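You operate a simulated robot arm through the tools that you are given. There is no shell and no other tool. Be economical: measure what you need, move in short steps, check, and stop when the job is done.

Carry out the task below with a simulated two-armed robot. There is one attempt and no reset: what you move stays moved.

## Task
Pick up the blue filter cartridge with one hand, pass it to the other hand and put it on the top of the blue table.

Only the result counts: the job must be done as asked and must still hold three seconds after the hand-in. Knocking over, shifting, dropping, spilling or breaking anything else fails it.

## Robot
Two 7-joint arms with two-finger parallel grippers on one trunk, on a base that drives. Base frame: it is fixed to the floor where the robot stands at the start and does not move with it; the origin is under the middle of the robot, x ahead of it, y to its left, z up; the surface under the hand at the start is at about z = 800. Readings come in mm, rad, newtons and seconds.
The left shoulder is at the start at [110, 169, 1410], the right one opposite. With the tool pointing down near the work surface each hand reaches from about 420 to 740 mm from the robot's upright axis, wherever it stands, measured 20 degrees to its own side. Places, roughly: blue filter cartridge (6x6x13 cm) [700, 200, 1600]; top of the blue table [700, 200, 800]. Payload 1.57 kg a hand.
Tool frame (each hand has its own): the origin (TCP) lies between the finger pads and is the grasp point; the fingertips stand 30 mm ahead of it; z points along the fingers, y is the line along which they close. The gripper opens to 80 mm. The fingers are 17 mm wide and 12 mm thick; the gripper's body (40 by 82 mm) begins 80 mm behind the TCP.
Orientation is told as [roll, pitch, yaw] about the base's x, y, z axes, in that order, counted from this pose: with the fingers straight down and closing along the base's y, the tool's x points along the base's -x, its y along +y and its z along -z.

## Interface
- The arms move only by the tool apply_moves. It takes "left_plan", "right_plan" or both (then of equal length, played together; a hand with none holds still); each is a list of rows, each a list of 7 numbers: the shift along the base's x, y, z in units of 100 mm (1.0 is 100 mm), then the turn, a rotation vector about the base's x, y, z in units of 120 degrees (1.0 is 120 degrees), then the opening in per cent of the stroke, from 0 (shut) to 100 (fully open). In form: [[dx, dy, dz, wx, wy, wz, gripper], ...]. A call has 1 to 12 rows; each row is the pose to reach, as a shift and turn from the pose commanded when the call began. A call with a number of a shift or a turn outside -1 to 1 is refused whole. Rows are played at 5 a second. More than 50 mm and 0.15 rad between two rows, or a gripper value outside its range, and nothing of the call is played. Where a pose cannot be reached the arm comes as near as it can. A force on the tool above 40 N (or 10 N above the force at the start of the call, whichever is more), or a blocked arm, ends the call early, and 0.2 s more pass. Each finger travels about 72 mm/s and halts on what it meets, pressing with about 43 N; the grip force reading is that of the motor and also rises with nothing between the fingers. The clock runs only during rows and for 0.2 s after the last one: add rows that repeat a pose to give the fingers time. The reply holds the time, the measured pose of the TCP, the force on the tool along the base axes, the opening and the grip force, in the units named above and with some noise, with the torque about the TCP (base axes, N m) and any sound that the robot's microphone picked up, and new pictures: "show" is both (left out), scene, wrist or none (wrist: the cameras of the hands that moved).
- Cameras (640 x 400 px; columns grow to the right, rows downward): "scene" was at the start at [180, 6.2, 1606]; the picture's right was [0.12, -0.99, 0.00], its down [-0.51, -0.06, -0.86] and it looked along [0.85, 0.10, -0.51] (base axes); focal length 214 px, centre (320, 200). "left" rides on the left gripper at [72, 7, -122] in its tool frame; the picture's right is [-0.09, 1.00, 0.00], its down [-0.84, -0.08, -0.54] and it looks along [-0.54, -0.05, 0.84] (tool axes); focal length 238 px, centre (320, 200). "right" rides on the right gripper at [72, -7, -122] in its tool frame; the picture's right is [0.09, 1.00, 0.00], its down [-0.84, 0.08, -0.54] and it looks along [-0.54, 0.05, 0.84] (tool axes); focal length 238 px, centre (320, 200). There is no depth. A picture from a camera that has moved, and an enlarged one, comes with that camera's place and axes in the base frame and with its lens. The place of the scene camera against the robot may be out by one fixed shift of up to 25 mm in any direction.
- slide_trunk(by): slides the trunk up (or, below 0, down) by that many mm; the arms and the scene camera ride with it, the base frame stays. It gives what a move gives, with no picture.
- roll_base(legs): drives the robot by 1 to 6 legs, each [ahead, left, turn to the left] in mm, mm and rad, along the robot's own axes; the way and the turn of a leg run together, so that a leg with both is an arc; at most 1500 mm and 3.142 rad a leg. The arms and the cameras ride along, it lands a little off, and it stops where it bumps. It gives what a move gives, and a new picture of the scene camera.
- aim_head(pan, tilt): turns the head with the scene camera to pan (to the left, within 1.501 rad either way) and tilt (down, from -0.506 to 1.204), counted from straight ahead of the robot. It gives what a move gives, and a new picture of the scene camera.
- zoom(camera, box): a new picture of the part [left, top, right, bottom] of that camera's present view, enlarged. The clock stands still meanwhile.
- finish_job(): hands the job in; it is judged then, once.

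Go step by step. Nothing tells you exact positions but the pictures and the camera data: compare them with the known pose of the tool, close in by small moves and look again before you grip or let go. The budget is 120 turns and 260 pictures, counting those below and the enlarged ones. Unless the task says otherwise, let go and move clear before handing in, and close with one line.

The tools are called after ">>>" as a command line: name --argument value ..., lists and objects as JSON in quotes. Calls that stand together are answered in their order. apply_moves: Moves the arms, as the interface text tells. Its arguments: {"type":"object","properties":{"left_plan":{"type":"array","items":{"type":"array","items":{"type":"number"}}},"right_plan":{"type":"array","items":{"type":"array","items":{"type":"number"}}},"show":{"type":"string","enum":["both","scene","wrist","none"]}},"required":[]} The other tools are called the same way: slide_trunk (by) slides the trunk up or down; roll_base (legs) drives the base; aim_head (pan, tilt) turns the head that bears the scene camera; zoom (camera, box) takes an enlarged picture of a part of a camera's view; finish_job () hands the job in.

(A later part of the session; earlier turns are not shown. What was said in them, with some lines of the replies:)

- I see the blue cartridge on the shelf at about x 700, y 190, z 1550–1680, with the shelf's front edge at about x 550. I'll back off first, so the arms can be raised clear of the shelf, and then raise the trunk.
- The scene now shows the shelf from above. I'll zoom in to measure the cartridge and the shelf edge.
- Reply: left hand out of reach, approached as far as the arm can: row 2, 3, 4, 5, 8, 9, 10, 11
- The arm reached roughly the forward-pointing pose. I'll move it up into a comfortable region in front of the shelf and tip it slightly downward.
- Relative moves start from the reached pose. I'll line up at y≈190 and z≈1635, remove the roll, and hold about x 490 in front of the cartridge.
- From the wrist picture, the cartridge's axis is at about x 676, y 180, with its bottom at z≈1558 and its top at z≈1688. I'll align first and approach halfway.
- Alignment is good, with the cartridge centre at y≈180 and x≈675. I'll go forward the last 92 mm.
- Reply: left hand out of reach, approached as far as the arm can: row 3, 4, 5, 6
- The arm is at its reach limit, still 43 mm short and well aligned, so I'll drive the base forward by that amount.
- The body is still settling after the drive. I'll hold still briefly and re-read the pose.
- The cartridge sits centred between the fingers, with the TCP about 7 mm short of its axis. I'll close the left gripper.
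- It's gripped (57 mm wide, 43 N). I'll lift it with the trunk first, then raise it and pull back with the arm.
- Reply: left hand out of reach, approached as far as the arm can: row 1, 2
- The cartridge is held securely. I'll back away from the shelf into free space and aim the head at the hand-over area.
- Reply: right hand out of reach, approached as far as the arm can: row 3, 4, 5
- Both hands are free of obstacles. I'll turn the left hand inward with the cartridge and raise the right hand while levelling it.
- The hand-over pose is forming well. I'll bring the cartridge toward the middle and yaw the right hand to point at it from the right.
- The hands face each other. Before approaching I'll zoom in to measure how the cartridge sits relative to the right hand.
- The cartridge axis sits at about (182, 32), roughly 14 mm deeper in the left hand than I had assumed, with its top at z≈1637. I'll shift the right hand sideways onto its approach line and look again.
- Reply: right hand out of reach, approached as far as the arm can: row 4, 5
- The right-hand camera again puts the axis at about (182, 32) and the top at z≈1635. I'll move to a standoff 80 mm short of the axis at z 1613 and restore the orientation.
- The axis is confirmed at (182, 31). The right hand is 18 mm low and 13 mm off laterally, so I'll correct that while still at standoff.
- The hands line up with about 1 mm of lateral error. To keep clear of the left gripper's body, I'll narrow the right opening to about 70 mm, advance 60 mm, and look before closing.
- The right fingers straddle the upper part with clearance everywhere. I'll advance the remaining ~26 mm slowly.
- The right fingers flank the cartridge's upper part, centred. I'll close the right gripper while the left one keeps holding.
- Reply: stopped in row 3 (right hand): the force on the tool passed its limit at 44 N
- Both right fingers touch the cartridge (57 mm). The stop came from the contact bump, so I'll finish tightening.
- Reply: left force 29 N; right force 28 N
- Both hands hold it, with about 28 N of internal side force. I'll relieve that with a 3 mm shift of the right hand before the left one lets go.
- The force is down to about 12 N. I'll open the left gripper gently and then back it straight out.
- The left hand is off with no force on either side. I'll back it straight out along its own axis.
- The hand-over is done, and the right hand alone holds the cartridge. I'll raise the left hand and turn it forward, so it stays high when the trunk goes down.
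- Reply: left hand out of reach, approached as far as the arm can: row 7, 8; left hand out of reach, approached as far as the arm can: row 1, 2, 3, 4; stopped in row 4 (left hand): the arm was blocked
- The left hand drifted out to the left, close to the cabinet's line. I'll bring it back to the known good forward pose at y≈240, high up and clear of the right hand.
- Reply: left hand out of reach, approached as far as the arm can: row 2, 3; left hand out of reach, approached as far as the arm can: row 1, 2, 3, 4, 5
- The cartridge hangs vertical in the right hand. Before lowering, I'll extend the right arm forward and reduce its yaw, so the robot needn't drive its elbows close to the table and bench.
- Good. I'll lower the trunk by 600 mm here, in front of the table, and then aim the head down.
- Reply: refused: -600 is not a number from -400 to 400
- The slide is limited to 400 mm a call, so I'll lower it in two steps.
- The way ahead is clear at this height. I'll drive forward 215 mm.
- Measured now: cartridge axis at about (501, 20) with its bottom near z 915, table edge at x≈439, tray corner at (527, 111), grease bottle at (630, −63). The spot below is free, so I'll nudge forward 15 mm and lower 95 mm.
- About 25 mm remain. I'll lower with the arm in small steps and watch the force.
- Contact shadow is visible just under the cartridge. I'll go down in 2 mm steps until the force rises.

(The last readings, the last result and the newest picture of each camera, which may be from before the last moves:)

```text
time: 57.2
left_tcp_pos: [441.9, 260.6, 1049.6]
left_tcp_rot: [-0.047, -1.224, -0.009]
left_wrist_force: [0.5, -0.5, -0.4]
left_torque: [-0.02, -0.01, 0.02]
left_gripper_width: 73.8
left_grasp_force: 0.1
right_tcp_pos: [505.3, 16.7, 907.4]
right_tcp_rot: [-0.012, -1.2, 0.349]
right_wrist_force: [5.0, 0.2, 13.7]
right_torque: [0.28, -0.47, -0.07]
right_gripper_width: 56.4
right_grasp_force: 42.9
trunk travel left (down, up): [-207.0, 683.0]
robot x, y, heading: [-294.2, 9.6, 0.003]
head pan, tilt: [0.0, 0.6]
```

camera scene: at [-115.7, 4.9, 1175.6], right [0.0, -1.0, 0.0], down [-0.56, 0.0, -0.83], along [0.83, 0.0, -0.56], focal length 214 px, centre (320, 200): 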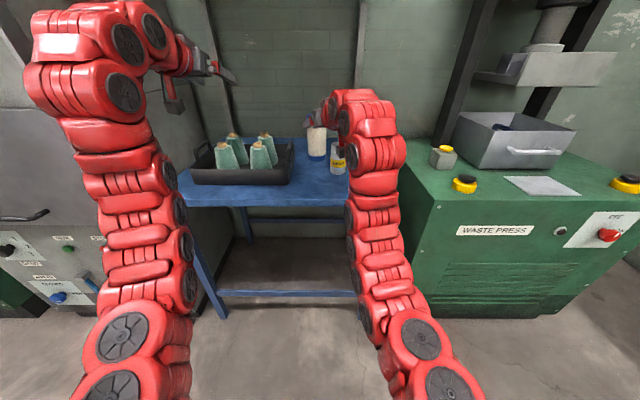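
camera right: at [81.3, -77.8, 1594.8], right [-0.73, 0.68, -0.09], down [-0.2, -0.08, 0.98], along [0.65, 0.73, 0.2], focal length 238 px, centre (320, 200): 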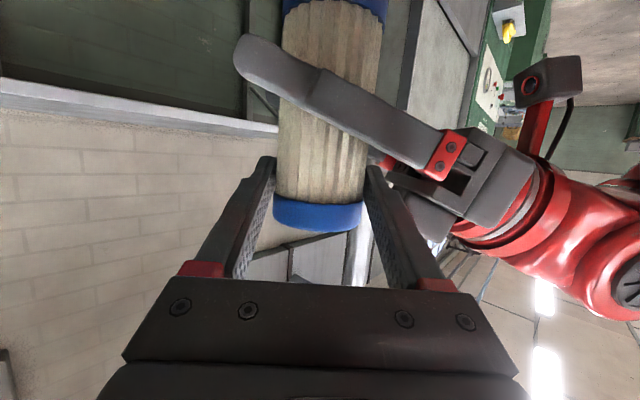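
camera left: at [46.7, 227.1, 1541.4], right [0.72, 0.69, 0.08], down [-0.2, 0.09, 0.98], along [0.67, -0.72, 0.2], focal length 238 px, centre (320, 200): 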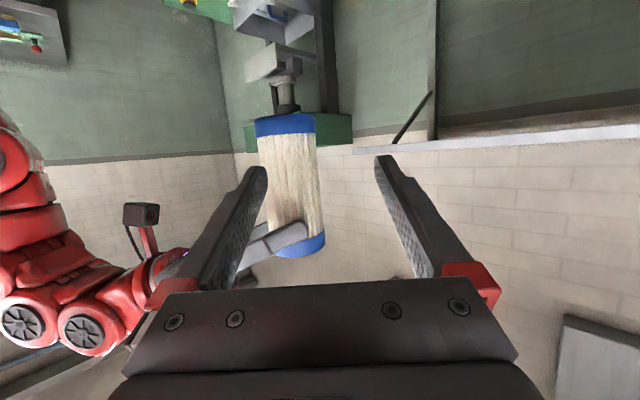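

Contact: 14 N upward, so the cartridge is on the table. I'll ease off slightly and open the gripper.

>>> apply_moves --right_plan '[[0, 0, 0.015, 0, 0, 0, 40], [0, 0, 0.015, 0, 0, 0, 72], [0, 0, 0.015, 0, 0, 0, 78], [0, 0, 0.015, 0, 0, 0, 86], [0, 0, 0.015, 0, 0, 0, 92], [0, 0, 0.015, 0, 0, 0, 92]]'

>>> zoom --camera "scene" --box '[240, 100, 400, 200]'

```text
time: 58.6
left_tcp_pos: [442.9, 259.8, 1047.7]
left_tcp_rot: [-0.046, -1.227, -0.009]
left_wrist_force: [-0.2, 0.4, -0.1]
left_torque: [0.01, 0.01, 0.0]
left_gripper_width: 73.7
left_grasp_force: 0.1
right_tcp_pos: [505.7, 16.2, 905.3]
right_tcp_rot: [-0.011, -1.194, 0.348]
right_wrist_force: [-0.8, 0.3, 0.6]
right_torque: [-0.03, 0.0, -0.03]
right_gripper_width: 73.7
right_grasp_force: 0.1
trunk travel left (down, up): [-207.0, 683.0]
robot x, y, heading: [-293.9, 9.1, 0.005]
head pan, tilt: [0.0, 0.6]
camera scene: at [-116.0, 4.9, 1083.5], right [0.0, -1.0, 0.0], down [-0.57, 0.0, -0.82], along [0.82, 0.0, -0.57], focal length 214 px, centre (320, 200)
camera right: at [374.7, -36.1, 884.4], right [-0.36, 0.93, -0.09], down [-0.21, 0.01, 0.98], along [0.91, 0.37, 0.19], focal length 238 px, centre (320, 200)
```

scene: 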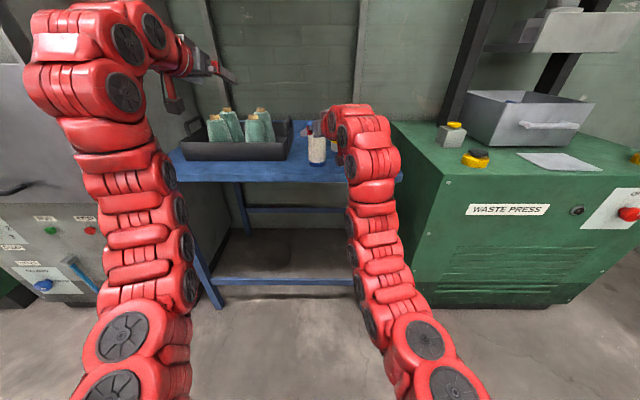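
right: 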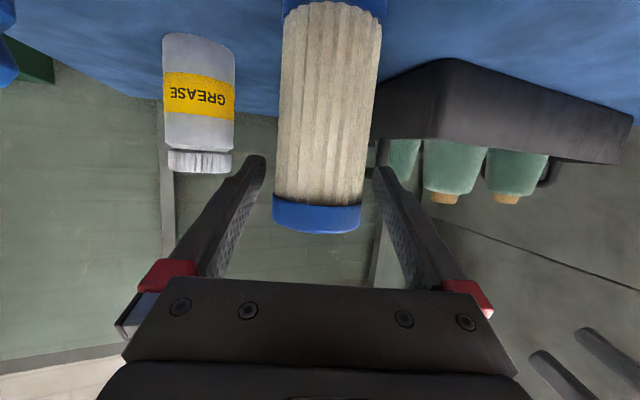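

```text
4.00 times, centred on (320, 150) of scene
camera zoom: at [-116.0, 4.9, 1083.5], right [0.0, -1.0, 0.0], down [-0.57, 0.0, -0.82], along [0.82, 0.0, -0.57], focal length 858 px, centre (320, 400)
```

zoom: 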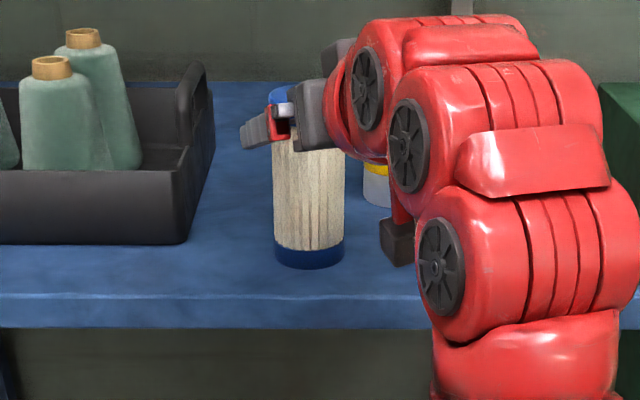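

It stands free and centred between the open fingers. I'll back the hand straight out along its pointing direction.

>>> apply_moves --right_plan '[[-0.1, -0.036, 0, 0, 0, 0, 92], [-0.2, -0.073, 0, 0, 0, 0, 92], [-0.35, -0.127, 0, 0, 0, 0, 92], [-0.5, -0.18, 0, 0, 0, 0, 92], [-0.7, -0.254, 0, 0, 0, 0, 92], [-0.9, -0.327, 0, 0, 0, 0, 92]]'

```text
time: 60.0
left_tcp_pos: [441.7, 263.0, 1048.1]
left_tcp_rot: [-0.051, -1.225, 0.0]
left_wrist_force: [-0.3, -0.2, -0.2]
left_torque: [-0.01, -0.02, -0.04]
left_gripper_width: 73.6
left_grasp_force: 0.0
right_tcp_pos: [414.2, -12.8, 908.5]
right_tcp_rot: [-0.017, -1.197, 0.354]
right_wrist_force: [0.3, 0.6, 1.0]
right_torque: [0.01, 0.02, -0.04]
right_gripper_width: 73.6
right_grasp_force: 0.1
trunk travel left (down, up): [-207.0, 683.0]
robot x, y, heading: [-290.3, 12.5, 0.01]
head pan, tilt: [0.0, 0.6]
camera scene: at [-116.8, 6.8, 1083.7], right [0.01, -1.0, 0.0], down [-0.56, 0.0, -0.83], along [0.83, 0.0, -0.56], focal length 214 px, centre (320, 200)
camera right: at [283.7, -66.8, 886.2], right [-0.36, 0.93, -0.09], down [-0.22, 0.01, 0.98], along [0.91, 0.37, 0.2], focal length 238 px, centre (320, 200)
```

scene: 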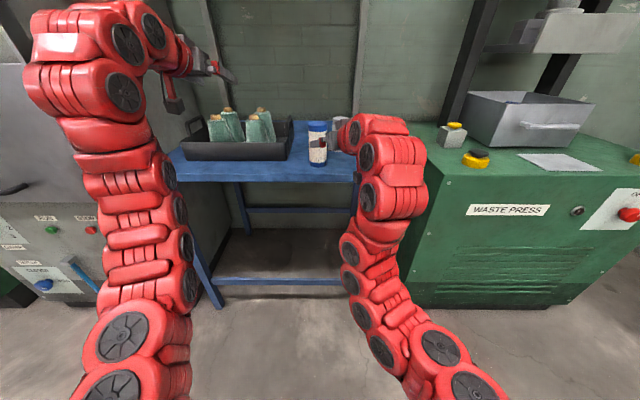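
right: 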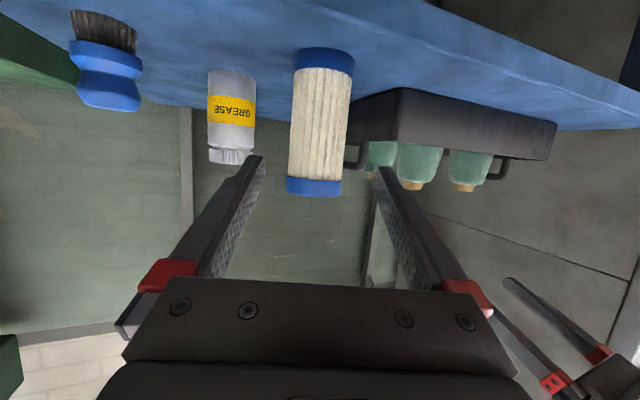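

The cartridge stands upright on the table and the hand is clear. I'll back the base away a little and take a last look.

>>> roll_base --legs '[[-150, 0, 0]]'

>>> zoom --camera "scene" --box '[200, 100, 440, 250]'

```text
time: 61.4
left_tcp_pos: [291.8, 259.2, 1049.1]
left_tcp_rot: [-0.046, -1.224, -0.008]
left_wrist_force: [0.2, 0.3, 0.3]
left_torque: [-0.01, 0.0, 0.01]
left_gripper_width: 73.8
left_grasp_force: 0.1
right_tcp_pos: [265.2, -15.7, 907.4]
right_tcp_rot: [-0.013, -1.197, 0.349]
right_wrist_force: [0.1, 0.4, 0.6]
right_torque: [0.01, 0.01, 0.0]
right_gripper_width: 73.7
right_grasp_force: 0.1
trunk travel left (down, up): [-207.0, 683.0]
robot x, y, heading: [-445.7, 12.2, 0.003]
head pan, tilt: [0.0, 0.6]
camera scene: at [-266.8, 4.2, 1083.7], right [0.0, -1.0, 0.0], down [-0.56, 0.0, -0.83], along [0.83, 0.0, -0.56], focal length 214 px, centre (320, 200)
```

scene: 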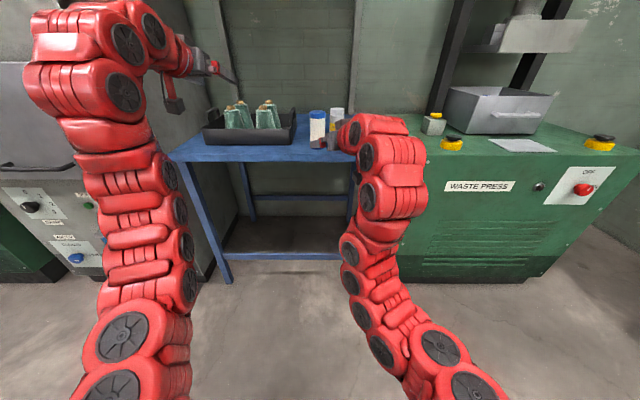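

```text
2.67 times, centred on (320, 175) of scene
camera zoom: at [-266.8, 4.2, 1083.7], right [0.0, -1.0, 0.0], down [-0.56, 0.0, -0.83], along [0.83, 0.0, -0.56], focal length 572 px, centre (320, 267)
```

zoom: 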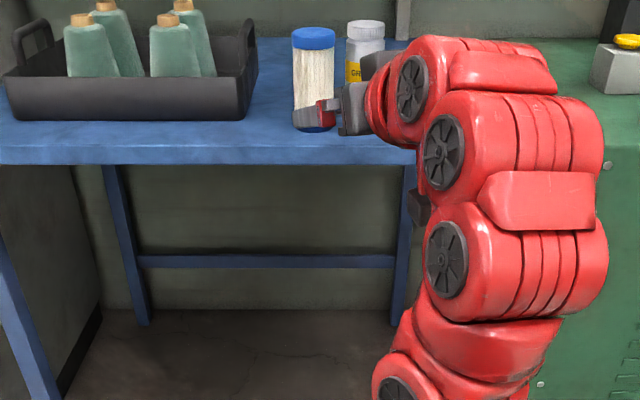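

The cartridge stands upright on the blue table, nothing else in view has moved, and both hands are clear, so I'm handing the job in.

>>> finish_job

```text
The job is handed in.
```

The left hand picked up the blue filter cartridge and passed it to the right hand, which set it upright on top of the blue table; both hands are clear, and nothing else appeared to have moved.
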